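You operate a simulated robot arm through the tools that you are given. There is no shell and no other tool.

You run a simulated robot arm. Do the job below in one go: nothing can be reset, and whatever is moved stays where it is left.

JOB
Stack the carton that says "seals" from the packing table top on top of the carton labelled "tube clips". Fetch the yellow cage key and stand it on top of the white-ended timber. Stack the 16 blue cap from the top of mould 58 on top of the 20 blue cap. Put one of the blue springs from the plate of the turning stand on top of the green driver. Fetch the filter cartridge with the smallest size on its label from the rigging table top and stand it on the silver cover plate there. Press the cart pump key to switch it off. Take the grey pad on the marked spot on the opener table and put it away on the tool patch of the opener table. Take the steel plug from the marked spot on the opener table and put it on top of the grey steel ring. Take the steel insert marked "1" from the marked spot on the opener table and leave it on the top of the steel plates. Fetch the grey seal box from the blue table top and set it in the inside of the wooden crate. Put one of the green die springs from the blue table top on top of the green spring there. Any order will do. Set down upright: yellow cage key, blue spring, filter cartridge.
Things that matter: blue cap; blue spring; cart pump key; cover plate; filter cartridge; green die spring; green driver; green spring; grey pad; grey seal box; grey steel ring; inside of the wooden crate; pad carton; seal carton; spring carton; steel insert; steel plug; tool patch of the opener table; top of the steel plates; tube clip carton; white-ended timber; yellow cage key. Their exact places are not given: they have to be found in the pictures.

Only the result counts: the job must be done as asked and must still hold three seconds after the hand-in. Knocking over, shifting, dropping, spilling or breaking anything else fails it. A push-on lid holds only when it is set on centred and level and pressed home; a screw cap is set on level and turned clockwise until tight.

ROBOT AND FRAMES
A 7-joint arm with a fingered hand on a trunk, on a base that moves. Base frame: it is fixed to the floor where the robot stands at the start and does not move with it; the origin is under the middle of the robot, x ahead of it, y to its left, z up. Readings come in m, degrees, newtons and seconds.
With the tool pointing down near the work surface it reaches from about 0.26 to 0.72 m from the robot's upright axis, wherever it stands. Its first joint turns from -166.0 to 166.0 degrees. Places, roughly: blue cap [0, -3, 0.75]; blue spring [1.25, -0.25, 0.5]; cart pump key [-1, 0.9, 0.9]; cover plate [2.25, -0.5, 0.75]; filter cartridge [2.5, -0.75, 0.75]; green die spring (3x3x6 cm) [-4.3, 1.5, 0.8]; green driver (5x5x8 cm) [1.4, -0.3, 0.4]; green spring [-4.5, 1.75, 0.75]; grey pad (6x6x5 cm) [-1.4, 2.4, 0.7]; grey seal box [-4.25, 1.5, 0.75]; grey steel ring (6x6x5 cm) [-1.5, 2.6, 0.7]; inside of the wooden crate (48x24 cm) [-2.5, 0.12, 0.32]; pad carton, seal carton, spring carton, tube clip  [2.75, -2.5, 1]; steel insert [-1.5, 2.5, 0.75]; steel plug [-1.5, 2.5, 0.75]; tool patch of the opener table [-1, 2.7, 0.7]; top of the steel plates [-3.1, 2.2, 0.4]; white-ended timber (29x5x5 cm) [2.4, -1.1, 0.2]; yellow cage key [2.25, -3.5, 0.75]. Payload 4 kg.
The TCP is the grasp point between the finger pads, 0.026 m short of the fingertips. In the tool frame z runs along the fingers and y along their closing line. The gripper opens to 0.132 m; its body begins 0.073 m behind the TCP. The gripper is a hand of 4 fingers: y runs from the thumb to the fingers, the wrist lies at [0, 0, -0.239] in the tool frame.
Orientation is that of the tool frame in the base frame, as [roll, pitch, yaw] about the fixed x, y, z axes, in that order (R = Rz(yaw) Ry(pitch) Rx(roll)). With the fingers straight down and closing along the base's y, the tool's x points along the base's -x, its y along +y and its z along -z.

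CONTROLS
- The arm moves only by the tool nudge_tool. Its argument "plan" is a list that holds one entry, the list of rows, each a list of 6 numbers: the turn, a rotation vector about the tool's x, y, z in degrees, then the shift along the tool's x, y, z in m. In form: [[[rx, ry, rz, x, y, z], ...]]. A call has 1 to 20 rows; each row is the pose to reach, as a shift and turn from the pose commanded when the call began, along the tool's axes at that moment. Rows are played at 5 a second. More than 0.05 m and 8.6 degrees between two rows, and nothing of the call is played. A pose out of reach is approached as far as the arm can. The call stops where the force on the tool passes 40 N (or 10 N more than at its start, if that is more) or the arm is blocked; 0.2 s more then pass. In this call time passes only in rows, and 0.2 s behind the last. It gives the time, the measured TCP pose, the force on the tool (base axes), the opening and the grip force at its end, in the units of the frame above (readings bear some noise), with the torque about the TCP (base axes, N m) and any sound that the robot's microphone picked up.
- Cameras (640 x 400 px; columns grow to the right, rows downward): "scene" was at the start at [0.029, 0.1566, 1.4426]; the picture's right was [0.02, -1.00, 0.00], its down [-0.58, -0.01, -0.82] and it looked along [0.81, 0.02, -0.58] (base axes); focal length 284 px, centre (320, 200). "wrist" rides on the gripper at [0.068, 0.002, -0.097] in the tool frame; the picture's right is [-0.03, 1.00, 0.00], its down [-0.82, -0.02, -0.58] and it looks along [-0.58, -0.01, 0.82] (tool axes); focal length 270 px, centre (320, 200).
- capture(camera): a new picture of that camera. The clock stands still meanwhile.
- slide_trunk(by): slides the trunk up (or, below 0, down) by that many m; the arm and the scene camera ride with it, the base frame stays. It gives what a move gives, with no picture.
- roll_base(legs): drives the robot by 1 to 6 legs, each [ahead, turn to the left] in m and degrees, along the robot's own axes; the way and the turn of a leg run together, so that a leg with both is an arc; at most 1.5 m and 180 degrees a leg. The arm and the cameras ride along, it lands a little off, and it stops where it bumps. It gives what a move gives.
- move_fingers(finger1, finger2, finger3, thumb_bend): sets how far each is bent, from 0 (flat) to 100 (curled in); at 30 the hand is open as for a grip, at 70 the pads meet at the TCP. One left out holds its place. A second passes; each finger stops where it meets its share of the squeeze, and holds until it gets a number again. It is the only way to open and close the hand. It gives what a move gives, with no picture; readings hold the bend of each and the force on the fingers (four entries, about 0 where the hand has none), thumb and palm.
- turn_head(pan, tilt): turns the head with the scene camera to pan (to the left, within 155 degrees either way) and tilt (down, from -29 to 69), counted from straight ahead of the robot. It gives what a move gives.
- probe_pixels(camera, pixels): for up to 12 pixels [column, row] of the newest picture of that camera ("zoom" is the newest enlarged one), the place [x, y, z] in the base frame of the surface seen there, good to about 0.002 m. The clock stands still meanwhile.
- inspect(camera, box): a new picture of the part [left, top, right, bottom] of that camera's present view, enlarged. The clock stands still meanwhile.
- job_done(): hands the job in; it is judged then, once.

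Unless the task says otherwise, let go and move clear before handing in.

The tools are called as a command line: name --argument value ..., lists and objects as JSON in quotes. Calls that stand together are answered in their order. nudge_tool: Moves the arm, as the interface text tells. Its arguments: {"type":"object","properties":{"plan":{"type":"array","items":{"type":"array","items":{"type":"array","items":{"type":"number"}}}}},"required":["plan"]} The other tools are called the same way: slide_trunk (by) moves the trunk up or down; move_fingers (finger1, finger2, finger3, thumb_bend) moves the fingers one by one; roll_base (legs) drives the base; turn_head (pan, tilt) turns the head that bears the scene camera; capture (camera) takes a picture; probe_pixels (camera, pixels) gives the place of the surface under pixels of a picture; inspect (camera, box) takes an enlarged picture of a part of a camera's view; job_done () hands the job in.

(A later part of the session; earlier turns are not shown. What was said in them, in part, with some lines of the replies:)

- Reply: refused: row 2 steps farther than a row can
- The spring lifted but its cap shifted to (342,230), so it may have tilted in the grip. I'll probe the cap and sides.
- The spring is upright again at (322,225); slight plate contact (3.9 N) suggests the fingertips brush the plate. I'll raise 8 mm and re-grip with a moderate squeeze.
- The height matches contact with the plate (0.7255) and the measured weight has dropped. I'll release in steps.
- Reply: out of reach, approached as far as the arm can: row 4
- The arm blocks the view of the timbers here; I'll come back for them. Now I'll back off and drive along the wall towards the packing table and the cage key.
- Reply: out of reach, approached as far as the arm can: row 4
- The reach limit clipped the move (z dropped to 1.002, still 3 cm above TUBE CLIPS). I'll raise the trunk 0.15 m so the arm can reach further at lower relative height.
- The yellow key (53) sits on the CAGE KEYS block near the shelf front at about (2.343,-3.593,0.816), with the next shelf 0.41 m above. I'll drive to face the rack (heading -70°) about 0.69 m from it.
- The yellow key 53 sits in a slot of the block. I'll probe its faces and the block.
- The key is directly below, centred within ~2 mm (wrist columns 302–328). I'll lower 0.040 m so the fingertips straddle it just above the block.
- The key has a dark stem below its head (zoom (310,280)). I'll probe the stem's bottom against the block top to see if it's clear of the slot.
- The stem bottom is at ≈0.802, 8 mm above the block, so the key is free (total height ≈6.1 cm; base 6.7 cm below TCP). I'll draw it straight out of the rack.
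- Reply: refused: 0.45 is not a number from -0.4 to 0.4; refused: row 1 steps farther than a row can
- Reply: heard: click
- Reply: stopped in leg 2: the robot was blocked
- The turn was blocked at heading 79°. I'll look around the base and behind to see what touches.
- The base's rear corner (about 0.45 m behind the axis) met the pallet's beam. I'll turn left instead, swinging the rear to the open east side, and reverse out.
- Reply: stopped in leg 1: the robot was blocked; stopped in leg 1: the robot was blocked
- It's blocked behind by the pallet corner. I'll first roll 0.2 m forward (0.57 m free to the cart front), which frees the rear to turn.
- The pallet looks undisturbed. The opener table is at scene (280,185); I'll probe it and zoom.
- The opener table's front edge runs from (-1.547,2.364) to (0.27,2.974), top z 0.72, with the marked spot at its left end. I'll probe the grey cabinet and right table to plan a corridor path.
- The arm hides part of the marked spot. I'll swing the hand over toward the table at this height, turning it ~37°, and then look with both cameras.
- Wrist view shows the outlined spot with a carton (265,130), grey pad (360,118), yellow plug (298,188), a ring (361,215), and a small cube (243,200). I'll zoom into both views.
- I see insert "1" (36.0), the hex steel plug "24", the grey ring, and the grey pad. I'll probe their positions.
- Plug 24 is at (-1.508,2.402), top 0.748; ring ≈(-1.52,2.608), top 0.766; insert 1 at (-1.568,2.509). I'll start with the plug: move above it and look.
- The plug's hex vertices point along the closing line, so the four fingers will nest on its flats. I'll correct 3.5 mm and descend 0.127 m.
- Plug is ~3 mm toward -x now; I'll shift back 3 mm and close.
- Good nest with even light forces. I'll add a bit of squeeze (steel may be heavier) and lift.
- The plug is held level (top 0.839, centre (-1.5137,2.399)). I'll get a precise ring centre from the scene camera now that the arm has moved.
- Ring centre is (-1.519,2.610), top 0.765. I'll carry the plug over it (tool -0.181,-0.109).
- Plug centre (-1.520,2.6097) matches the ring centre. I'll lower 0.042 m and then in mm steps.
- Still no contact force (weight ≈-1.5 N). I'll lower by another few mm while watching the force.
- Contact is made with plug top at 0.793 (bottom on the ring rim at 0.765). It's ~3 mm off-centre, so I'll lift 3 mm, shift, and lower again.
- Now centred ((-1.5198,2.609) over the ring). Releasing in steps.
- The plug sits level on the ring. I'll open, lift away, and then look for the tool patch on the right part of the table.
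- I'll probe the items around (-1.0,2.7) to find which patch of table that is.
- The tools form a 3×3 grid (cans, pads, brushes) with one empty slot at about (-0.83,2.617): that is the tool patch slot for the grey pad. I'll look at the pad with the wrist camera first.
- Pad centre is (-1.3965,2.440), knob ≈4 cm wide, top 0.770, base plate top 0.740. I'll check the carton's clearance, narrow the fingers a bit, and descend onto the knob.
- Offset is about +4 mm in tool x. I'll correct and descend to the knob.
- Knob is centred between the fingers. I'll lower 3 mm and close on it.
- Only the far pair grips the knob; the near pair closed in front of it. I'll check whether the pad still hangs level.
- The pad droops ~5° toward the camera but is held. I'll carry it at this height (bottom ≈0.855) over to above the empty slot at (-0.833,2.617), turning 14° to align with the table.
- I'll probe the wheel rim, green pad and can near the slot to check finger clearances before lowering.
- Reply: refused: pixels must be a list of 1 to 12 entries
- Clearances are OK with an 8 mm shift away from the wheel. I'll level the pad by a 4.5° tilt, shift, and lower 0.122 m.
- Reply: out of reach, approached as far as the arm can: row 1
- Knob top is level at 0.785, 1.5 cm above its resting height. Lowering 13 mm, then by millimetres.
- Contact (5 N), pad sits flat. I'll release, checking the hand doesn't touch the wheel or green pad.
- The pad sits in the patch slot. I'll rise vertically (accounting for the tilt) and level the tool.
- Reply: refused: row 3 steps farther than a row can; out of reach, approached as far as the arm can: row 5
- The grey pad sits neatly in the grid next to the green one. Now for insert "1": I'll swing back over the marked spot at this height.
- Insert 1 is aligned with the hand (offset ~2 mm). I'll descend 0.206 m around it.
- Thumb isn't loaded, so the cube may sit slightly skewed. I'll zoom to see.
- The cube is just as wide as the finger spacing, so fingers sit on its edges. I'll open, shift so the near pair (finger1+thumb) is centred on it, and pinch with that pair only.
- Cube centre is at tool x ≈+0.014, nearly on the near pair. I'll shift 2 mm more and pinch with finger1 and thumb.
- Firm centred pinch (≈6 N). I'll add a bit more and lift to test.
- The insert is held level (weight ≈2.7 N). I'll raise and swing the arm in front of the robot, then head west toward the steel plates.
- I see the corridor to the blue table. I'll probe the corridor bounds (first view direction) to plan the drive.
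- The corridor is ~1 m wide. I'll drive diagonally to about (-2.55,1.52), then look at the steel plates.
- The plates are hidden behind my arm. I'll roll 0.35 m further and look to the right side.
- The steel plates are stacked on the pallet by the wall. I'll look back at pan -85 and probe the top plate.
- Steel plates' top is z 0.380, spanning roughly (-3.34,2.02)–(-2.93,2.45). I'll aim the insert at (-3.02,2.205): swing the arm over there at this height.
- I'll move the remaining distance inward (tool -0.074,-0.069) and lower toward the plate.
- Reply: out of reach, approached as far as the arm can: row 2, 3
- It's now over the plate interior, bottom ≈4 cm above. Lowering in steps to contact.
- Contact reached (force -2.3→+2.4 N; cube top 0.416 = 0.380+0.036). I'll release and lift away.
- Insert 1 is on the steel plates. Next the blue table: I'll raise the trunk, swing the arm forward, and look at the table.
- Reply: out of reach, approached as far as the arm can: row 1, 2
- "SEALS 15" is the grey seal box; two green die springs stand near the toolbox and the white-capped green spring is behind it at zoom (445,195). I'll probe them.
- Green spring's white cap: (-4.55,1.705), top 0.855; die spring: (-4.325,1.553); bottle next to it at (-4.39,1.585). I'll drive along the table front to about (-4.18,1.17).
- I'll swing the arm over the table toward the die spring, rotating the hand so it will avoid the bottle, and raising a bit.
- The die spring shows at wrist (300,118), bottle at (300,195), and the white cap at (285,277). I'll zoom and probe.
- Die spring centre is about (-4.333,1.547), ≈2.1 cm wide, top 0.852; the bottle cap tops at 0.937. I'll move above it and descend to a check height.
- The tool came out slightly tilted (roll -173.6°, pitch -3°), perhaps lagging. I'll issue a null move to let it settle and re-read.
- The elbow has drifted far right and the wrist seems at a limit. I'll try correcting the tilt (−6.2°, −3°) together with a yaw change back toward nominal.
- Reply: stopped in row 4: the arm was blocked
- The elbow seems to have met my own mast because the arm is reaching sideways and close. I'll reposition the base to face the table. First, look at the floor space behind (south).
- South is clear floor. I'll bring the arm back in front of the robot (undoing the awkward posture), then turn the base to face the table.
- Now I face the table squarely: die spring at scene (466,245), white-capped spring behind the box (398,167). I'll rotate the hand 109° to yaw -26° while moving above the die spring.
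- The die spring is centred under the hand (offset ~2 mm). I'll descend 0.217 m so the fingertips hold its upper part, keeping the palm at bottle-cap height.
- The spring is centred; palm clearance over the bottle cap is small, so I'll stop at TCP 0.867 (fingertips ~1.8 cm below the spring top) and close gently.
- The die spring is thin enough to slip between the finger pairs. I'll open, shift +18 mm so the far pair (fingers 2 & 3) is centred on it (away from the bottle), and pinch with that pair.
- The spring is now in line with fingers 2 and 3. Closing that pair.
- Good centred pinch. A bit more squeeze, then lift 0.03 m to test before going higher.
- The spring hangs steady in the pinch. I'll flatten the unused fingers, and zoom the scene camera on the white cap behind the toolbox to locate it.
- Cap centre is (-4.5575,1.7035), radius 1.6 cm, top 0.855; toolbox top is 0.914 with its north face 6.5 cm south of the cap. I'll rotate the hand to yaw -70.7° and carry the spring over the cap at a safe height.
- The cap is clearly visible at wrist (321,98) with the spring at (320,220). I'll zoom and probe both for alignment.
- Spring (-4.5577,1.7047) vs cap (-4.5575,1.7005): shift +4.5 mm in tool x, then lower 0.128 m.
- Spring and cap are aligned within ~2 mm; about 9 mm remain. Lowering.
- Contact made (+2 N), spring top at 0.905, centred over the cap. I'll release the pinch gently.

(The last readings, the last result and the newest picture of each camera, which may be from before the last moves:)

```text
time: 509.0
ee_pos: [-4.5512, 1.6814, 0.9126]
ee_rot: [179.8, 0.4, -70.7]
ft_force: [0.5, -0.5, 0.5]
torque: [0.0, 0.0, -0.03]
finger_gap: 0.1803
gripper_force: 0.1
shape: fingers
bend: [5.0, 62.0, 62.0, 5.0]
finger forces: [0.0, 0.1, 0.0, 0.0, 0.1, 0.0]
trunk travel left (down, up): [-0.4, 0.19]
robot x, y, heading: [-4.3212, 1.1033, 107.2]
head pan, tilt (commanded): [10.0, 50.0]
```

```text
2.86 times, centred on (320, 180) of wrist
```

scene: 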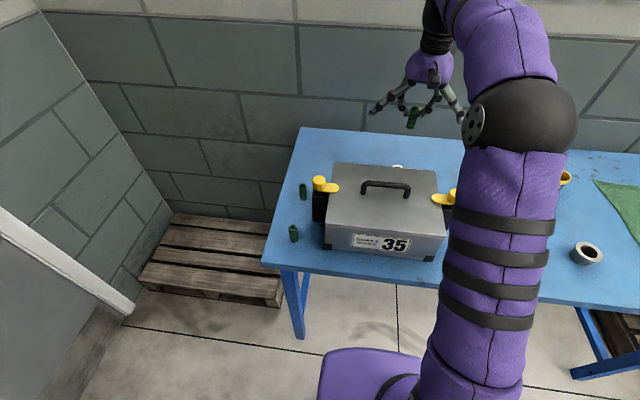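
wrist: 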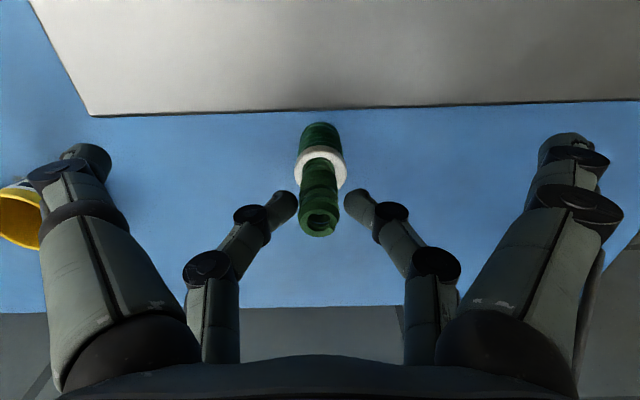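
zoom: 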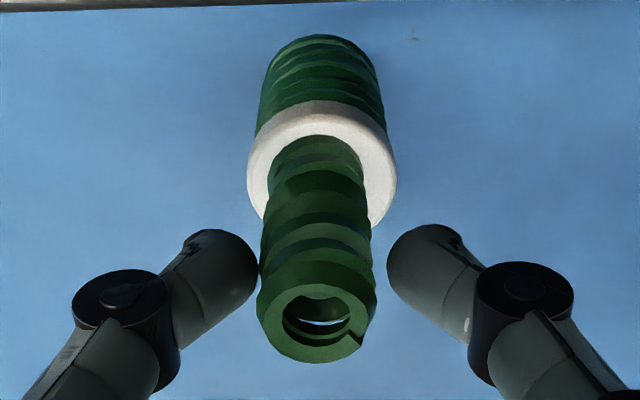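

The die spring stands on the cap on its own. I'll open wider and lift straight up.

move_fingers --finger2 52 --finger3 52

nudge_tool --plan '[[[0, 0, 0, 0, 0, -0.02], [0, 0, 0, 0, 0, -0.05], [0, 0, 0, 0, 0, -0.09], [0, 0, 0, 0, 0, -0.13], [0, 0, 0, 0, 0, -0.17]]]'

capture --camera "wrist"

inspect --camera "scene" --box '[330, 120, 480, 260]'

```text
time: 510.0
ee_pos: [-4.5508, 1.682, 0.9123]
ee_rot: [179.9, 0.4, -70.7]
ft_force: [-0.3, 0.1, 0.4]
torque: [0.06, 0.03, -0.04]
finger_gap: 0.1802
gripper_force: 0.1
shape: fingers
bend: [5.0, 52.0, 52.0, 5.0]
finger forces: [0.0, 0.0, 0.0, 0.0, 0.0, 0.1]
trunk travel left (down, up): [-0.4, 0.19]
robot x, y, heading: [-4.3187, 1.1014, 107.5]
head pan, tilt (commanded): [10.0, 50.0]
```

```text
time: 511.2
ee_pos: [-4.5493, 1.6776, 1.08]
ee_rot: [180.0, 0.4, -70.8]
ft_force: [-0.1, 0.1, -0.1]
torque: [-0.01, 0.0, -0.03]
finger_gap: 0.1803
gripper_force: 0.1
shape: fingers
bend: [5.0, 52.0, 52.0, 5.0]
finger forces: [0.1, 0.1, 0.0, 0.1, 0.1, 0.0]
trunk travel left (down, up): [-0.4, 0.19]
robot x, y, heading: [-4.3159, 1.1103, 107.4]
head pan, tilt (commanded): [10.0, 50.0]
```

```text
taken
```

wrist: 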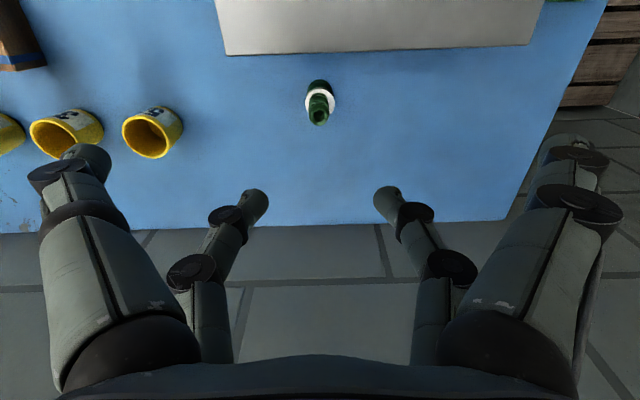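

```text
2.86 times, centred on (405, 190) of scene
```

zoom: 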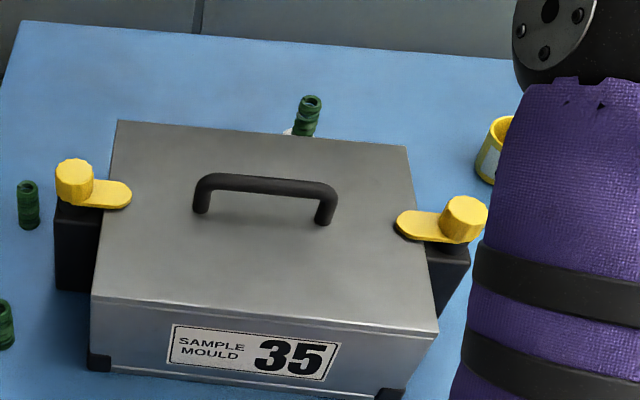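

The die spring stands on the white-capped spring. Last item: the grey seal box. I'll move over it and look.

move_fingers --finger1 45 --finger2 45 --finger3 45 --thumb_bend 45

nudge_tool --plan '[[[0, 0, 0, 0.0237, -0.0387, 0], [0, 0, 0, 0.0474, -0.0773, 0], [0, 0, 0, 0.0711, -0.116, 0], [0, 0, 0, 0.0947, -0.1546, 0], [0, 0, 0, 0.1184, -0.1933, 0], [0, 0, 0, 0.1421, -0.2319, 0], [0, 0, 0, 0.1658, -0.2706, 0]]]'

capture --camera "wrist"

inspect --camera "wrist" --box '[250, 40, 390, 160]'

```text
time: 512.2
ee_pos: [-4.5495, 1.6791, 1.0798]
ee_rot: [179.9, 0.4, -70.7]
ft_force: [-0.3, -0.6, -0.8]
torque: [-0.04, -0.01, 0.0]
finger_gap: 0.0835
gripper_force: 0.1
shape: fingers
bend: [45.0, 45.0, 45.0, 45.0]
finger forces: [0.0, 0.0, 0.0, 0.0, 0.1, 0.0]
trunk travel left (down, up): [-0.4, 0.19]
robot x, y, heading: [-4.3161, 1.1085, 107.1]
head pan, tilt (commanded): [10.0, 50.0]
```

```text
time: 513.8
ee_pos: [-4.2388, 1.6138, 1.0776]
ee_rot: [179.9, 0.4, -70.7]
ft_force: [-0.2, 0.2, -0.1]
torque: [0.03, -0.02, 0.0]
finger_gap: 0.0831
gripper_force: 0.0
shape: fingers
bend: [45.0, 45.0, 45.0, 45.0]
finger forces: [0.0, 0.0, 0.0, 0.0, 0.0, 0.0]
trunk travel left (down, up): [-0.4, 0.19]
robot x, y, heading: [-4.3211, 1.1079, 107.2]
head pan, tilt (commanded): [10.0, 50.0]
```

```text
taken
```

wrist: 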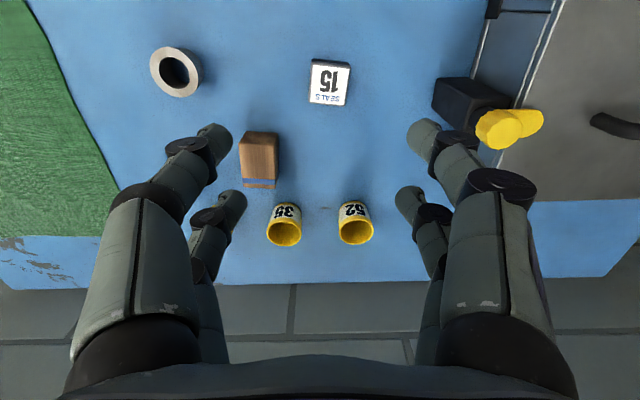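

```text
3.33 times, centred on (320, 100) of wrist
```

zoom: 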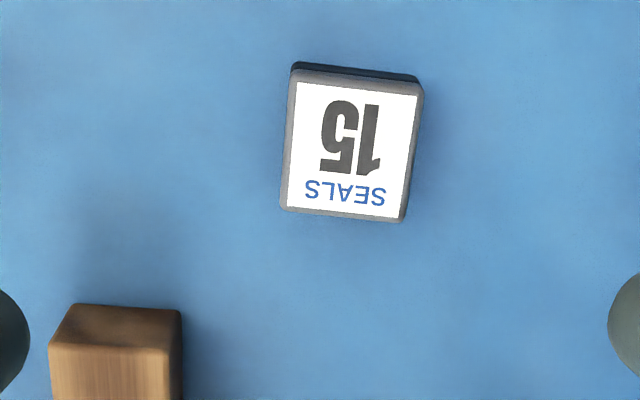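

probe_pixels --camera "zoom" --pixels '[[296, 78], [418, 92], [401, 216], [286, 204], [350, 145], [350, 72], [60, 340], [120, 330], [285, 130], [420, 140]]'

```text
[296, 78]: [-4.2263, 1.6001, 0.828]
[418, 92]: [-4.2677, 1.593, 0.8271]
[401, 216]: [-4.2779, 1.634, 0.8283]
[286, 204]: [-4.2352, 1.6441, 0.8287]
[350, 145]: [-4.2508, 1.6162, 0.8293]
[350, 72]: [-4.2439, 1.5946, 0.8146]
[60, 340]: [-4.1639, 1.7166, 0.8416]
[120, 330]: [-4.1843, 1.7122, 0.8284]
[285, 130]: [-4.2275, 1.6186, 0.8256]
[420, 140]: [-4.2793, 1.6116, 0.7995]
```

Seal box: centre (-4.252,1.618), ≈4.2×4.4×2.9 cm, top 0.8285, rotated ~10° from the hand. I'll rotate 9.6°, centre, and descend to a check height.

nudge_tool --plan '[[[0, 0, 4.8, -0.004, 0.0055, 0.0], [0, 0, 9.6, -0.0081, 0.011, 0.0], [0, 0, 9.6, -0.0081, 0.011, 0.045], [0, 0, 9.6, -0.0081, 0.011, 0.09], [0, 0, 9.6, -0.0081, 0.011, 0.135], [0, 0, 9.6, -0.0081, 0.011, 0.175]]]'

capture --camera "wrist"

probe_pixels --camera "wrist" --pixels '[[320, 130], [290, 105], [350, 105], [350, 150], [290, 150]]'

```text
time: 515.2
ee_pos: [-4.252, 1.6174, 0.9023]
ee_rot: [180.0, 0.4, -80.3]
ft_force: [0.1, -0.6, -0.5]
torque: [0.01, -0.02, 0.01]
finger_gap: 0.0832
gripper_force: 0.1
shape: fingers
bend: [45.0, 45.0, 45.0, 45.0]
finger forces: [0.0, 0.0, 0.1, 0.0, 0.0, 0.0]
trunk travel left (down, up): [-0.4, 0.19]
robot x, y, heading: [-4.3214, 1.108, 107.3]
head pan, tilt (commanded): [10.0, 50.0]
```

```text
taken
```

wrist: 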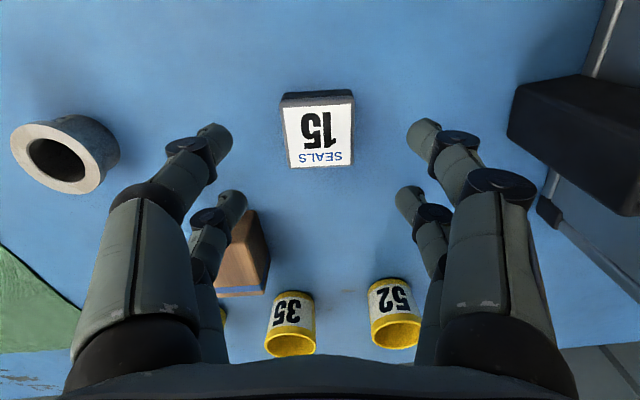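

```text
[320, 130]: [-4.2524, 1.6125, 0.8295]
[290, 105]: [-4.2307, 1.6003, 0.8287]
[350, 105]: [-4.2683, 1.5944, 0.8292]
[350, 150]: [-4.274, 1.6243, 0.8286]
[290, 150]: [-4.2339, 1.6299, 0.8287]
```

Centred within 1–2 mm. Descending 0.064 m and closing.

nudge_tool --plan '[[[0, 0, 0, 0.001, 0.0005, 0.025], [0, 0, 0, 0.001, 0.0005, 0.05], [0, 0, 0, 0.001, 0.0005, 0.064]]]'

move_fingers --finger1 56 --finger2 56 --finger3 56 --thumb_bend 56

move_fingers --finger1 62 --finger2 62 --finger3 62 --thumb_bend 62

capture --camera "wrist"

```text
time: 516.0
ee_pos: [-4.255, 1.6162, 0.84]
ee_rot: [179.7, 0.3, -80.4]
ft_force: [-0.5, 0.5, -0.2]
torque: [0.0, -0.01, 0.02]
finger_gap: 0.0832
gripper_force: 0.2
shape: fingers
bend: [45.0, 45.0, 45.0, 45.0]
finger forces: [0.0, 0.0, 0.1, 0.0, 0.0, 0.0]
trunk travel left (down, up): [-0.4, 0.19]
robot x, y, heading: [-4.3165, 1.1029, 107.6]
head pan, tilt (commanded): [10.0, 50.0]
```

```text
time: 517.0
ee_pos: [-4.2537, 1.6151, 0.8412]
ee_rot: [179.9, 0.3, -80.3]
ft_force: [0.2, -0.5, 0.7]
torque: [0.0, 0.0, -0.01]
finger_gap: 0.0477
gripper_force: 0.9
shape: fingers
bend: [55.0, 55.0, 55.0, 56.0]
finger forces: [0.5, 0.3, 0.4, 0.0, 0.5, 0.0]
trunk travel left (down, up): [-0.4, 0.19]
robot x, y, heading: [-4.3187, 1.1053, 107.1]
head pan, tilt (commanded): [10.0, 50.0]
```

```text
time: 518.0
ee_pos: [-4.2546, 1.6155, 0.8406]
ee_rot: [179.8, 0.4, -80.2]
ft_force: [-0.8, -0.8, 0.8]
torque: [0.0, 0.01, 0.04]
finger_gap: 0.0447
gripper_force: 8.7
shape: fingers
bend: [56.0, 56.0, 57.0, 59.0]
finger forces: [4.5, 4.3, 3.7, 0.0, 5.2, 0.0]
trunk travel left (down, up): [-0.4, 0.19]
robot x, y, heading: [-4.3179, 1.1054, 107.4]
head pan, tilt (commanded): [10.0, 50.0]
```

```text
taken
```

wrist: 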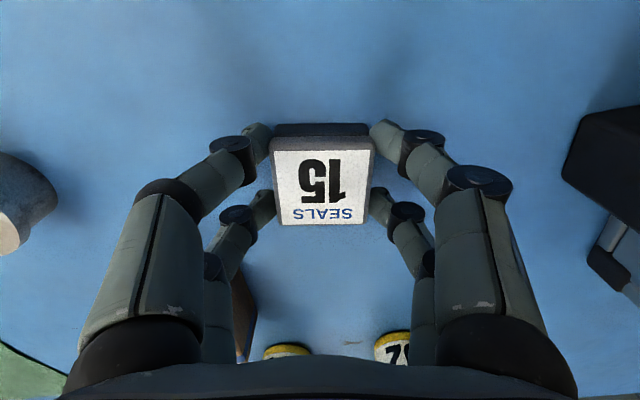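

All four fingers grip evenly (~4.5 N each). Lifting.

nudge_tool --plan '[[[0, 0, 0, 0, 0, -0.015], [0, 0, 0, 0, 0, -0.04], [0, 0, 0, 0, 0, -0.08], [0, 0, 0, 0, 0, -0.12], [0, 0, 0, 0, 0, -0.16], [0, 0, 0, 0, 0, -0.2]]]'

capture --camera "wrist"

probe_pixels --camera "wrist" --pixels '[[322, 180], [285, 160], [362, 160], [360, 215], [285, 215], [320, 130]]'

```text
time: 519.4
ee_pos: [-4.2563, 1.6158, 1.0421]
ee_rot: [179.7, 0.3, -80.3]
ft_force: [-0.6, 0.4, -0.7]
torque: [-0.01, -0.03, 0.01]
finger_gap: 0.0448
gripper_force: 8.9
shape: fingers
bend: [56.0, 56.0, 57.0, 59.0]
finger forces: [4.5, 4.2, 3.7, 0.0, 5.3, 0.1]
trunk travel left (down, up): [-0.4, 0.19]
robot x, y, heading: [-4.3183, 1.1059, 107.2]
head pan, tilt (commanded): [10.0, 50.0]
```

```text
taken
```

wrist: 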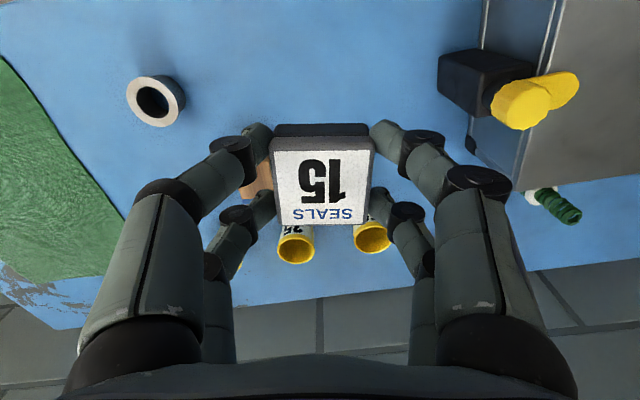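

```text
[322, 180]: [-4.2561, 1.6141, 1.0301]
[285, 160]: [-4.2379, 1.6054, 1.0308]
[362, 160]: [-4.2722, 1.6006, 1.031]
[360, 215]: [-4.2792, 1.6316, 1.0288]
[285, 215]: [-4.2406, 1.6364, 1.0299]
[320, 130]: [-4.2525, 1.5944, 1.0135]
```

The seal box is held level (bottom ≈1.00). I'll back away 0.25 m from the table and turn right toward the crate, then look at it.

roll_base --legs '[[-0.25, 0]]'

roll_base --legs '[[0, -145]]'

turn_head --pan 20 --tilt 30

capture --camera "scene"

```text
time: 521.3
ee_pos: [-4.1803, 1.3701, 1.0409]
ee_rot: [179.8, 0.4, -80.3]
ft_force: [-0.1, 0.5, -1.1]
torque: [0.0, -0.02, 0.0]
finger_gap: 0.0445
gripper_force: 8.9
shape: fingers
bend: [56.0, 56.0, 57.0, 59.0]
finger forces: [4.5, 4.4, 3.7, 0.0, 5.2, 0.0]
trunk travel left (down, up): [-0.4, 0.19]
robot x, y, heading: [-4.2471, 0.8554, 107.6]
head pan, tilt (commanded): [10.0, 50.0]
```

```text
time: 528.5
ee_pos: [-4.0304, 0.3911, 1.04]
ee_rot: [179.8, 0.3, 131.1]
ft_force: [0.3, 0.2, -1.3]
torque: [0.0, 0.0, -0.01]
finger_gap: 0.0446
gripper_force: 8.3
shape: fingers
bend: [56.0, 56.0, 57.0, 59.0]
finger forces: [4.4, 4.1, 3.7, 0.1, 5.0, 0.1]
trunk travel left (down, up): [-0.4, 0.19]
robot x, y, heading: [-4.2394, 0.8614, -41.2]
head pan, tilt (commanded): [10.0, 50.0]
```

```text
time: 529.3
ee_pos: [-4.031, 0.3912, 1.0412]
ee_rot: [179.7, 0.3, 131.2]
ft_force: [0.4, -0.9, -0.7]
torque: [0.02, -0.01, 0.01]
finger_gap: 0.0445
gripper_force: 8.4
shape: fingers
bend: [56.0, 56.0, 57.0, 59.0]
finger forces: [4.5, 4.3, 3.6, 0.0, 5.0, 0.1]
trunk travel left (down, up): [-0.4, 0.19]
robot x, y, heading: [-4.2417, 0.8601, -41.2]
head pan, tilt (commanded): [20.0, 30.0]
```

```text
taken
```

scene: 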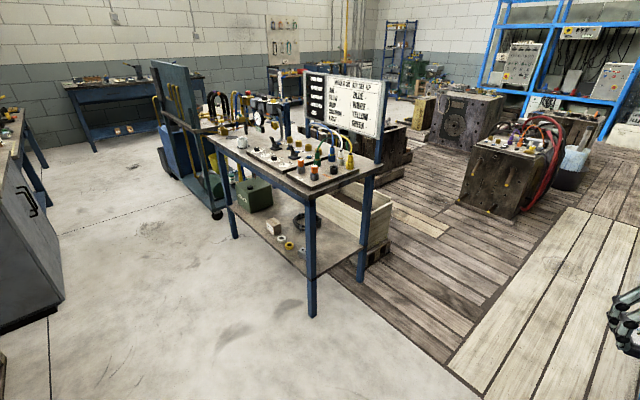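

inspect --camera "scene" --box '[290, 120, 470, 300]'

probe_pixels --camera "scene" --pixels '[[375, 215], [388, 200], [392, 235], [350, 200], [380, 255], [430, 225], [385, 130], [362, 270], [312, 305], [465, 180], [400, 150], [445, 245]]'

```text
2.22 times, centred on (380, 210) of scene
```

zoom: 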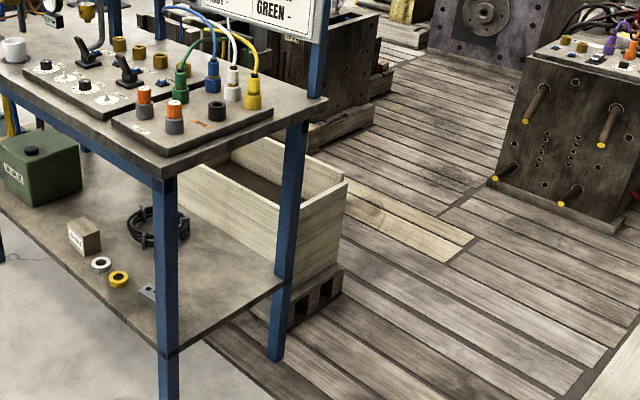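

```text
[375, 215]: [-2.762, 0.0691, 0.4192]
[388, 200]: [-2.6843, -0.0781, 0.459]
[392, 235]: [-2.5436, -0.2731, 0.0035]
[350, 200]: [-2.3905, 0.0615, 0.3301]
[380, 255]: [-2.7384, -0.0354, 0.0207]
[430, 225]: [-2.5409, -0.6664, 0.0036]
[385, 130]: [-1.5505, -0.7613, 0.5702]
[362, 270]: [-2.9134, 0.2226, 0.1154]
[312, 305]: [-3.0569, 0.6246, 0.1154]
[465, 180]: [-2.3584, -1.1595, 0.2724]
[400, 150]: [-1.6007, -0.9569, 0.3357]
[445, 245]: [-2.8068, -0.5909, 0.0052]
```

The crate sits just south of the hose table on a skid, with its west wall around x≈-2.75. I'll drive to about (-3.33,-0.08) on the flat deck and turn to face it (heading ≈19°).

roll_base --legs '[[0, -5], [1.3, 0], [0, 65]]'

turn_head --pan 10 --tilt 45

capture --camera "scene"

capture --camera "wrist"

```text
time: 539.5
ee_pos: [-2.833, -0.1374, 1.0414]
ee_rot: [179.8, 0.3, -169.8]
ft_force: [-0.2, 0.0, -1.2]
torque: [0.02, -0.01, -0.02]
finger_gap: 0.0446
gripper_force: 8.4
shape: fingers
bend: [56.0, 56.0, 57.0, 59.0]
finger forces: [4.4, 4.2, 3.6, 0.1, 5.1, 0.0]
trunk travel left (down, up): [-0.4, 0.19]
robot x, y, heading: [-3.3484, -0.0755, 17.8]
head pan, tilt (commanded): [20.0, 30.0]
```

```text
time: 540.2
ee_pos: [-2.8333, -0.1372, 1.0409]
ee_rot: [179.8, 0.5, -169.7]
ft_force: [-0.1, 0.0, -0.6]
torque: [-0.02, 0.02, 0.01]
finger_gap: 0.0446
gripper_force: 8.6
shape: fingers
bend: [56.0, 56.0, 57.0, 59.0]
finger forces: [4.4, 4.1, 3.5, 0.1, 4.9, 0.1]
trunk travel left (down, up): [-0.4, 0.19]
robot x, y, heading: [-3.346, -0.0769, 17.8]
head pan, tilt (commanded): [10.0, 45.0]
```

```text
taken
```

scene: 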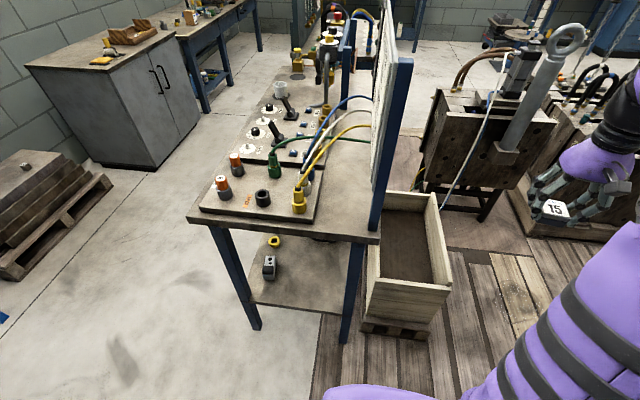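

```text
taken
```

wrist: 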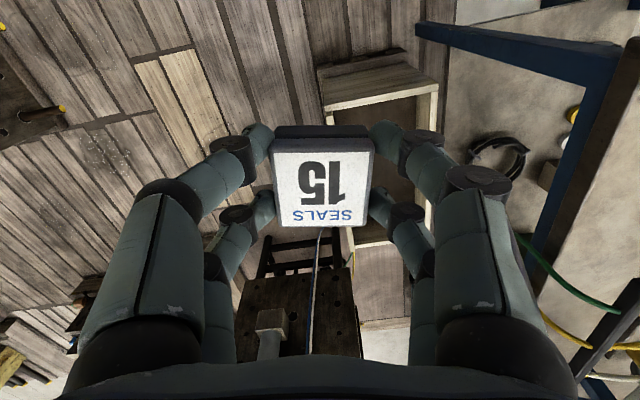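

The crate interior is well visible at scene (410,240), and the insert is still on the plates at (28,165). I'll zoom and probe the crate.

inspect --camera "scene" --box '[340, 170, 480, 350]'

probe_pixels --camera "scene" --pixels '[[400, 230], [385, 270], [430, 275], [420, 215], [385, 212], [368, 280], [450, 290], [435, 200], [385, 195], [390, 60], [380, 235], [445, 240]]'

```text
2.22 times, centred on (410, 260) of scene
```

zoom: 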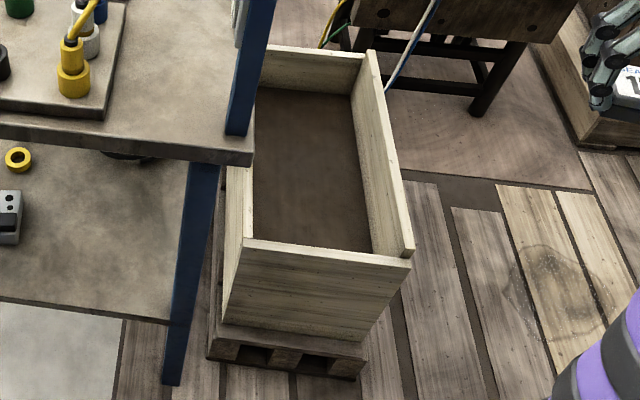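

```text
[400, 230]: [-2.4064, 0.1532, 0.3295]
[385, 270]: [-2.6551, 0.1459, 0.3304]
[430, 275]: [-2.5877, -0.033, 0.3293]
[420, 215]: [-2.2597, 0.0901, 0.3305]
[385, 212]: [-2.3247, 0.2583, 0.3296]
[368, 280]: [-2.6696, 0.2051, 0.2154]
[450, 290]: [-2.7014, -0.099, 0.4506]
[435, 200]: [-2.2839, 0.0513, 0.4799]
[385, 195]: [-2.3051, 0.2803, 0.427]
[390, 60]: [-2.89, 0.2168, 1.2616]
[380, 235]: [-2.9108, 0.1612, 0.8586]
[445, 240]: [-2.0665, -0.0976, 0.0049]
```

Crate interior floor is z 0.330, centred about (-2.457,0.115), walls to 0.48; the table's corner is close on its north side, so I'll approach from the southwest. I'll check the deck to the south first.

turn_head --pan -50 --tilt 40

capture --camera "scene"

probe_pixels --camera "scene" --pixels '[[320, 200], [250, 250], [400, 250], [300, 300], [450, 300], [200, 300], [350, 150], [250, 180], [500, 200], [420, 180]]'

```text
time: 541.5
ee_pos: [-2.8325, -0.1379, 1.0421]
ee_rot: [179.7, 0.2, -169.7]
ft_force: [0.2, -0.9, -0.8]
torque: [-0.01, 0.0, 0.01]
finger_gap: 0.0446
gripper_force: 9.0
shape: fingers
bend: [56.0, 56.0, 57.0, 59.0]
finger forces: [4.4, 4.2, 3.6, 0.0, 5.1, 0.0]
trunk travel left (down, up): [-0.4, 0.19]
robot x, y, heading: [-3.3437, -0.0741, 17.7]
head pan, tilt (commanded): [-50.0, 40.0]
```

```text
taken
```

scene: 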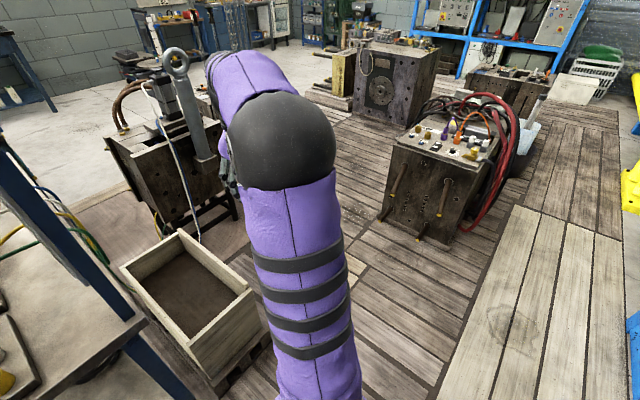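

```text
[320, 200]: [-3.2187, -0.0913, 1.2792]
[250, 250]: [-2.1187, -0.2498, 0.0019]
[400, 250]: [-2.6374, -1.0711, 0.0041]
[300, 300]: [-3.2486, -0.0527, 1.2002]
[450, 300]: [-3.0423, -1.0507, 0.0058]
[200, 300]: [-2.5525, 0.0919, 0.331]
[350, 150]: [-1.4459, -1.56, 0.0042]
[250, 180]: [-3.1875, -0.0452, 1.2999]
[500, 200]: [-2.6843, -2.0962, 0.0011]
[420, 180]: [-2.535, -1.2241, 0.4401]
```

The deck is clear down to y≈-1.0. I'll drive to about (-2.95,-0.35) and turn to heading 44° toward the crate.

roll_base --legs '[[0, -52.3], [0.48, 0], [0, 79]]'

turn_head --pan 15 --tilt 50

capture --camera "scene"

capture --camera "wrist"

```text
time: 550.6
ee_pos: [-2.4675, -0.1634, 1.0409]
ee_rot: [179.8, 0.3, -143.2]
ft_force: [0.0, -0.6, -0.5]
torque: [-0.03, -0.02, 0.02]
finger_gap: 0.0443
gripper_force: 8.5
shape: fingers
bend: [56.0, 56.0, 57.0, 59.0]
finger forces: [4.3, 4.2, 3.6, 0.1, 4.9, 0.1]
trunk travel left (down, up): [-0.4, 0.19]
robot x, y, heading: [-2.9539, -0.3401, 44.2]
head pan, tilt (commanded): [-50.0, 40.0]
```

```text
time: 552.0
ee_pos: [-2.4676, -0.1639, 1.0423]
ee_rot: [179.8, 0.4, -143.4]
ft_force: [-0.7, 0.1, -0.5]
torque: [0.01, 0.0, -0.01]
finger_gap: 0.0444
gripper_force: 8.7
shape: fingers
bend: [56.0, 56.0, 57.0, 59.0]
finger forces: [4.3, 4.1, 3.5, 0.1, 5.0, 0.0]
trunk travel left (down, up): [-0.4, 0.19]
robot x, y, heading: [-2.9541, -0.3387, 44.2]
head pan, tilt (commanded): [15.0, 50.0]
```

```text
taken
```

scene: 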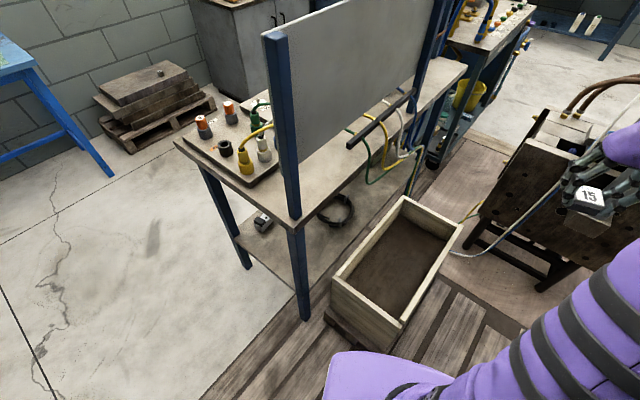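

```text
taken
```

wrist: 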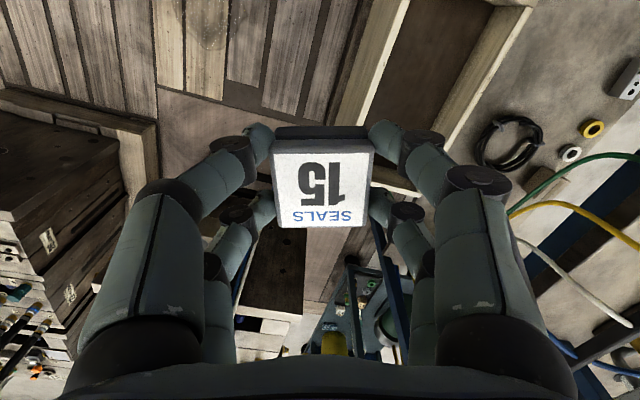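

The crate is right in front (scene (400,265)). I'll probe its interior and rim from here.

inspect --camera "scene" --box '[310, 180, 490, 360]'

probe_pixels --camera "scene" --pixels '[[400, 265], [360, 280], [395, 305], [440, 250], [408, 225], [335, 280], [400, 325], [458, 228], [405, 200], [380, 250], [420, 280], [295, 240]]'

```text
2.22 times, centred on (400, 270) of scene
```

zoom: 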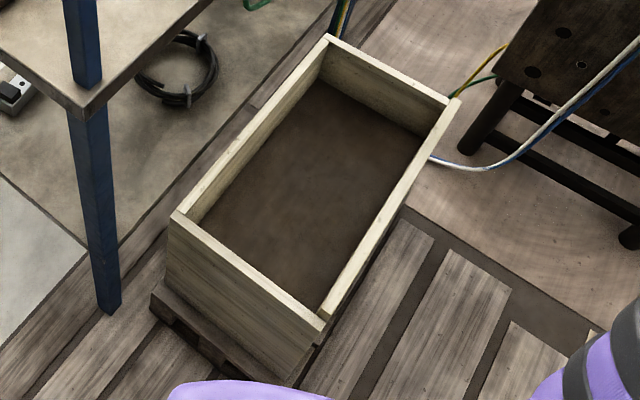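

```text
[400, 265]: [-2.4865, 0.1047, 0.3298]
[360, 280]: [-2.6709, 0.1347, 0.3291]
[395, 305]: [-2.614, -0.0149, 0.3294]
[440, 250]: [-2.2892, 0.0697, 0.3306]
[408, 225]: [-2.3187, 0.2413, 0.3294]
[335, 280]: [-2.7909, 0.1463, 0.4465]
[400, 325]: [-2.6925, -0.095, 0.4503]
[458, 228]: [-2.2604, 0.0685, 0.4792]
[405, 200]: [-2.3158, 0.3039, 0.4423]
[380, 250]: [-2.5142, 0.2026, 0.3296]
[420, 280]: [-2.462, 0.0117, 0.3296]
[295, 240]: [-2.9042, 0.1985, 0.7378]
```

I'll place the box at about (-2.495,0.095). Rotating the hand ~36° so everything fits between the crate walls, and moving above it.

nudge_tool --plan '[[[0, 0, -6, -0.0221, 0.0374, 0], [0, 0, -12, -0.0441, 0.0747, 0], [0, 0, -18, -0.0662, 0.1121, 0], [0, 0, -24, -0.0883, 0.1494, 0], [0, 0, -30, -0.1103, 0.1868, 0], [0, 0, -36, -0.1324, 0.2241, 0]]]'

slide_trunk --by -0.35

capture --camera "scene"

capture --camera "wrist"

```text
time: 553.4
ee_pos: [-2.4963, 0.0969, 1.0445]
ee_rot: [-180.0, 0.5, -107.3]
ft_force: [0.3, -0.5, -0.3]
torque: [-0.02, 0.0, 0.0]
finger_gap: 0.044
gripper_force: 8.7
shape: fingers
bend: [56.0, 56.0, 57.0, 59.0]
finger forces: [4.3, 4.1, 3.6, 0.0, 5.0, 0.1]
trunk travel left (down, up): [-0.4, 0.19]
robot x, y, heading: [-2.9537, -0.3351, 44.5]
head pan, tilt (commanded): [15.0, 50.0]
```

```text
time: 556.8
ee_pos: [-2.4957, 0.0941, 0.6942]
ee_rot: [-179.9, 0.4, -107.3]
ft_force: [-0.4, -0.5, -0.8]
torque: [-0.02, 0.01, 0.0]
finger_gap: 0.0442
gripper_force: 8.6
shape: fingers
bend: [56.0, 56.0, 57.0, 59.0]
finger forces: [4.3, 4.2, 3.4, 0.0, 4.8, 0.0]
trunk travel left (down, up): [-0.05, 0.54]
robot x, y, heading: [-2.9492, -0.3397, 44.5]
head pan, tilt (commanded): [15.0, 50.0]
```

```text
taken
```

scene: 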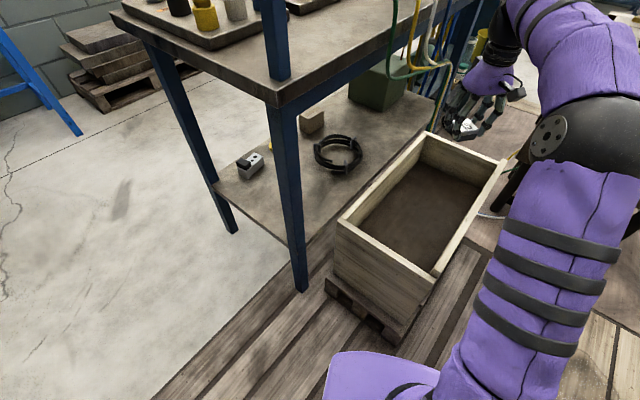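

```text
taken
```

wrist: 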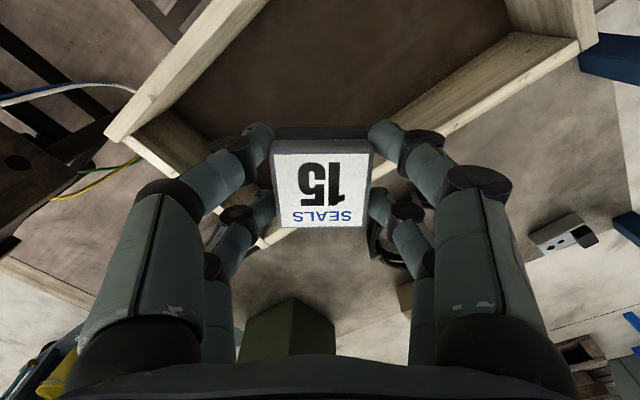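

By coordinates the box is over the crate interior. I'll descend to just above the rim level and check.

nudge_tool --plan '[[[0, 0, 0, 0, 0, 0.045], [0, 0, 0, 0, 0, 0.09], [0, 0, 0, 0, 0, 0.135], [0, 0, 0, 0, 0, 0.16]]]'

capture --camera "wrist"

inspect --camera "scene" --box '[320, 80, 560, 340]'

probe_pixels --camera "wrist" --pixels '[[322, 180], [290, 180], [355, 180], [320, 90], [150, 100], [480, 60], [300, 30], [450, 100]]'

```text
time: 557.8
ee_pos: [-2.4951, 0.1007, 0.5363]
ee_rot: [-179.9, 0.3, -107.3]
ft_force: [-0.2, 0.2, -0.9]
torque: [0.01, 0.02, 0.0]
finger_gap: 0.0439
gripper_force: 8.3
shape: fingers
bend: [56.0, 56.0, 57.0, 59.0]
finger forces: [4.3, 4.0, 3.4, 0.1, 4.7, 0.1]
trunk travel left (down, up): [-0.05, 0.54]
robot x, y, heading: [-2.9539, -0.3389, 44.3]
head pan, tilt (commanded): [15.0, 50.0]
```

```text
taken
```

wrist: 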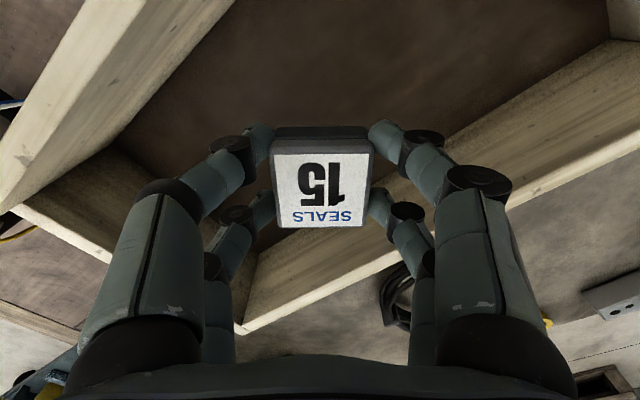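

```text
1.54 times, centred on (440, 210) of scene
```

zoom: 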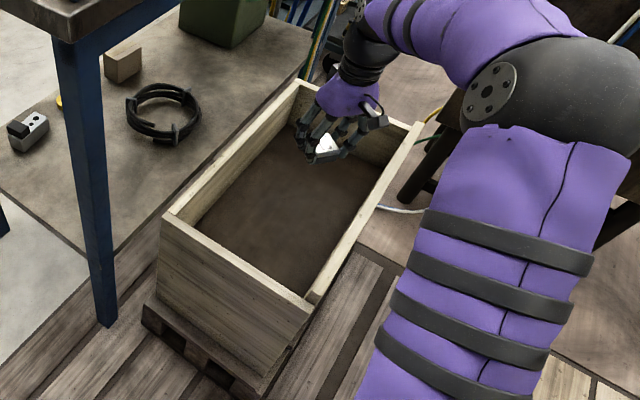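

```text
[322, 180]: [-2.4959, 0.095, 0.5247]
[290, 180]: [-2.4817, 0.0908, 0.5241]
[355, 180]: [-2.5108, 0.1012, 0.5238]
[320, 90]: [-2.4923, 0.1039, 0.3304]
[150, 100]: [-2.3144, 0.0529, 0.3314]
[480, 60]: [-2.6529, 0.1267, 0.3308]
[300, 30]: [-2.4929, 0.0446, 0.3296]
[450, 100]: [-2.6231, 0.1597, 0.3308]
```

The box is directly above clear interior floor. I'll descend 0.155 m and then step to contact.

nudge_tool --plan '[[[0, 0, 0, 0, 0, 0.04], [0, 0, 0, 0, 0, 0.08], [0, 0, 0, 0, 0, 0.12], [0, 0, 0, 0, 0, 0.15], [0, 0, 0, 0, 0, 0.16]]]'

nudge_tool --plan '[[[0, 0, 0, 0, 0, 0.001], [0, 0, 0, 0, 0, 0.002], [0, 0, 0, 0, 0, 0.003]]]'

capture --camera "wrist"

probe_pixels --camera "wrist" --pixels '[[322, 180], [290, 180], [355, 180], [322, 155], [322, 215]]'

```text
time: 559.0
ee_pos: [-2.4935, 0.0962, 0.3724]
ee_rot: [180.0, 0.4, -107.3]
ft_force: [0.5, -0.3, -1.2]
torque: [-0.01, 0.03, -0.01]
finger_gap: 0.0441
gripper_force: 8.5
shape: fingers
bend: [56.0, 56.0, 57.0, 59.0]
finger forces: [4.3, 4.1, 3.5, 0.0, 4.7, 0.0]
trunk travel left (down, up): [-0.05, 0.54]
robot x, y, heading: [-2.9523, -0.3406, 44.3]
head pan, tilt (commanded): [15.0, 50.0]
```

```text
time: 559.8
ee_pos: [-2.4932, 0.0967, 0.3707]
ee_rot: [-180.0, 0.5, -107.5]
ft_force: [-0.2, -0.5, -0.1]
torque: [0.02, -0.01, 0.03]
finger_gap: 0.0442
gripper_force: 9.3
shape: fingers
bend: [56.0, 56.0, 57.0, 59.0]
finger forces: [4.4, 4.1, 3.6, 0.0, 5.0, 0.0]
trunk travel left (down, up): [-0.05, 0.54]
robot x, y, heading: [-2.9515, -0.336, 44.2]
head pan, tilt (commanded): [15.0, 50.0]
```

```text
taken
```

wrist: 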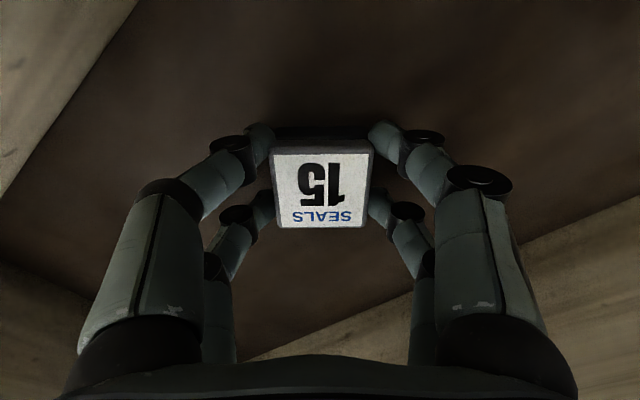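

```text
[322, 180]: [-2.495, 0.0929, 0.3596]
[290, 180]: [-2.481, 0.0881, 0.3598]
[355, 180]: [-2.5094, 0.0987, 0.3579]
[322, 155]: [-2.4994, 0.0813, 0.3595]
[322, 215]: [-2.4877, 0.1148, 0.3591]
```

Top at 0.359 means it's on (or within 1 mm of) the floor. One more millimetre and release.

nudge_tool --plan '[[[0, 0, 0, 0, 0, 0.001], [0, 0, 0, 0, 0, 0.0015]]]'

move_fingers --finger1 55 --finger2 55 --finger3 55 --thumb_bend 55

move_fingers --finger1 46 --finger2 46 --finger3 46 --thumb_bend 46

nudge_tool --plan '[[[0, 0, 0, 0, 0, -0.03], [0, 0, 0, 0, 0, -0.07], [0, 0, 0, 0, 0, -0.11], [0, 0, 0, 0, 0, -0.15], [0, 0, 0, 0, 0, -0.19], [0, 0, 0, 0, 0, -0.23]]]'

capture --camera "wrist"

```text
time: 560.4
ee_pos: [-2.4947, 0.0973, 0.3703]
ee_rot: [-179.9, 0.4, -107.4]
ft_force: [0.7, -1.3, 4.5]
torque: [-0.06, 0.0, 0.05]
finger_gap: 0.0438
gripper_force: 9.2
shape: fingers
bend: [57.0, 57.0, 57.0, 59.0]
finger forces: [4.6, 4.4, 4.3, 0.1, 5.9, 0.1]
trunk travel left (down, up): [-0.05, 0.54]
robot x, y, heading: [-2.9531, -0.3368, 44.5]
head pan, tilt (commanded): [15.0, 50.0]
```

```text
time: 561.4
ee_pos: [-2.4941, 0.0958, 0.3686]
ee_rot: [180.0, 0.4, -107.3]
ft_force: [0.3, 0.1, 0.1]
torque: [-0.01, 0.02, 0.01]
finger_gap: 0.0488
gripper_force: 0.5
shape: fingers
bend: [55.0, 55.0, 55.0, 55.0]
finger forces: [0.1, 0.1, 0.0, 0.0, 0.1, 0.0]
trunk travel left (down, up): [-0.05, 0.54]
robot x, y, heading: [-2.9521, -0.3386, 44.3]
head pan, tilt (commanded): [15.0, 50.0]
```

```text
time: 562.4
ee_pos: [-2.4934, 0.0957, 0.3692]
ee_rot: [-180.0, 0.4, -107.3]
ft_force: [0.5, 0.3, -0.2]
torque: [0.02, 0.04, 0.03]
finger_gap: 0.0786
gripper_force: 0.0
shape: fingers
bend: [46.0, 46.0, 46.0, 46.0]
finger forces: [0.0, 0.1, 0.0, 0.0, 0.0, 0.0]
trunk travel left (down, up): [-0.05, 0.54]
robot x, y, heading: [-2.9518, -0.3372, 44.3]
head pan, tilt (commanded): [15.0, 50.0]
```

```text
time: 563.8
ee_pos: [-2.4982, 0.0947, 0.5986]
ee_rot: [-179.9, 0.4, -107.4]
ft_force: [0.4, 0.0, -0.1]
torque: [-0.01, 0.03, -0.01]
finger_gap: 0.0789
gripper_force: 0.0
shape: fingers
bend: [46.0, 46.0, 46.0, 46.0]
finger forces: [0.0, 0.0, 0.0, 0.0, 0.0, 0.0]
trunk travel left (down, up): [-0.05, 0.54]
robot x, y, heading: [-2.9545, -0.3407, 44.4]
head pan, tilt (commanded): [15.0, 50.0]
```

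```text
taken
```

wrist: 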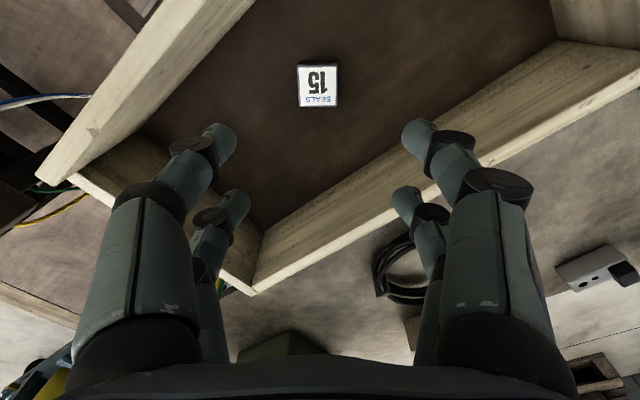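

The seal box rests inside the crate. I'll raise and retract the arm clear, and take a look back at the blue table to confirm the die spring still stands.

slide_trunk --by 0.4

nudge_tool --plan '[[[0, 0, 0, 0.03, 0.0, 0], [0, 0, 0, 0.065, 0.02, 0], [0, 0, 0, 0.1, 0.04, 0], [0, 0, 0, 0.135, 0.06, 0], [0, 0, 0, 0.17, 0.08, 0], [0, 0, 0, 0.2, 0.1, 0]]]'

turn_head --pan 84 --tilt 12

inspect --camera "scene" --box '[260, 130, 400, 240]'

turn_head --pan 15 --tilt 50

inspect --camera "scene" --box '[310, 150, 510, 350]'

```text
time: 567.6
ee_pos: [-2.4978, 0.0961, 0.9977]
ee_rot: [180.0, 0.3, -107.3]
ft_force: [0.2, -0.1, 0.2]
torque: [0.03, 0.01, 0.01]
finger_gap: 0.0792
gripper_force: 0.1
shape: fingers
bend: [46.0, 46.0, 46.0, 46.0]
finger forces: [0.0, 0.1, 0.0, 0.1, 0.0, 0.0]
trunk travel left (down, up): [-0.45, 0.14]
robot x, y, heading: [-2.9512, -0.3394, 44.4]
head pan, tilt (commanded): [15.0, 50.0]
```

```text
time: 569.0
ee_pos: [-2.6519, -0.067, 0.9964]
ee_rot: [-179.9, 0.3, -107.2]
ft_force: [0.2, -0.7, 0.7]
torque: [-0.02, 0.02, 0.01]
finger_gap: 0.0788
gripper_force: 0.0
shape: fingers
bend: [46.0, 46.0, 46.0, 46.0]
finger forces: [0.0, 0.0, 0.0, 0.0, 0.0, 0.0]
trunk travel left (down, up): [-0.45, 0.14]
robot x, y, heading: [-2.9556, -0.3414, 44.3]
head pan, tilt (commanded): [15.0, 50.0]
```

```text
time: 570.4
ee_pos: [-2.6516, -0.0658, 0.9952]
ee_rot: [-179.9, 0.4, -107.2]
ft_force: [-0.3, -0.3, 0.6]
torque: [0.01, -0.02, 0.0]
finger_gap: 0.0786
gripper_force: 0.0
shape: fingers
bend: [46.0, 46.0, 46.0, 46.0]
finger forces: [0.0, 0.0, 0.0, 0.0, 0.0, 0.0]
trunk travel left (down, up): [-0.45, 0.14]
robot x, y, heading: [-2.9541, -0.3369, 44.4]
head pan, tilt (commanded): [84.0, 12.0]
```

```text
3.64 times, centred on (330, 185) of scene
```

zoom: 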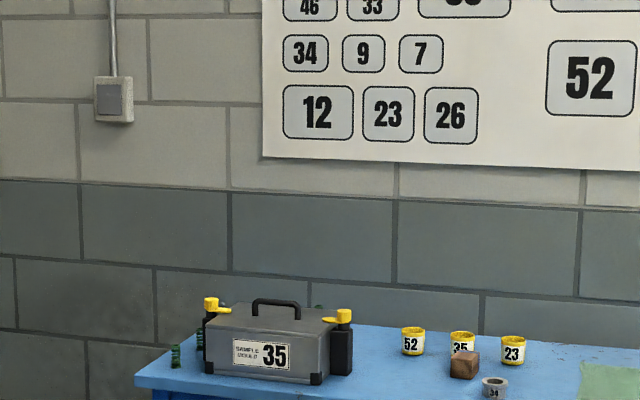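

```text
time: 571.8
ee_pos: [-2.6502, -0.0666, 0.9971]
ee_rot: [-179.9, 0.4, -107.3]
ft_force: [-0.2, 0.2, -0.3]
torque: [-0.01, -0.03, 0.02]
finger_gap: 0.079
gripper_force: 0.0
shape: fingers
bend: [46.0, 46.0, 46.0, 46.0]
finger forces: [0.1, 0.1, 0.0, 0.1, 0.0, 0.0]
trunk travel left (down, up): [-0.45, 0.14]
robot x, y, heading: [-2.9514, -0.3365, 44.4]
head pan, tilt (commanded): [15.0, 50.0]
```

```text
2.00 times, centred on (410, 250) of scene
```

zoom: 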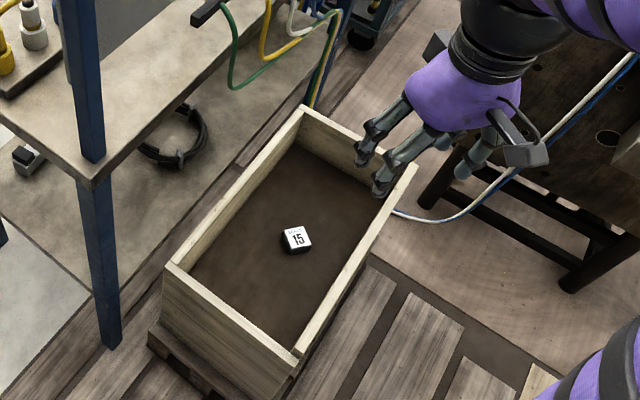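

The seal box sits in the crate (zoom (297,238)), the arm is clear and nothing is held. A hint of green at zoom (318,307) of the blue-table view matches the die spring behind the toolbox, though the box hides most of it. All eleven parts were checked when I set them down, so I'm handing in.

job_done

```text
The job is handed in.
```

I did all eleven parts of the job and handed it in. The hand is empty and the arm is clear. I don't know the verdict; the hand-in returned no result.

| Part | How I left it |
|---|---|
| "Seals" carton | Stacked squarely on the "tube clips" carton |
| Yellow cage key (53) | Standing on its stem on the white-ended timber |
| 16 blue cap | On top of the 20 blue cap on mould 58 |
| Blue spring (60) | Standing on the green driver |
| 25 micron filter cartridge | Standing on the silver cover plate; the only other size on the table was 100 |
| Cart pump key | Pressed; I heard a click and its lamp went dark |
| Grey pad | In the one empty place among the tools on the opener table |
| Steel plug (24) | Resting level on the grey steel ring |
| Steel insert "1" | On the top steel plate |
| Grey seal box (15) | Flat on the floor of the wooden crate |
| Green die spring | Standing on the white-capped green spring |

- **Tool patch:** it has no outline. I took it to be the 3×3 grid of cans, pads and brushes, and put the pad in the empty slot.
- **Base bumps:** near the pump cart the rear of the base was blocked three times, apparently by the pallet under mould 12. It looked undisturbed afterwards, but I did not measure it.
- **Arm stop:** the arm was also blocked once over the blue table, probably by my own mast. The toolbox there still measured in the same place.
- **Last look at the die spring:** from the crate the toolbox hid most of it. It was standing when I left the blue table.
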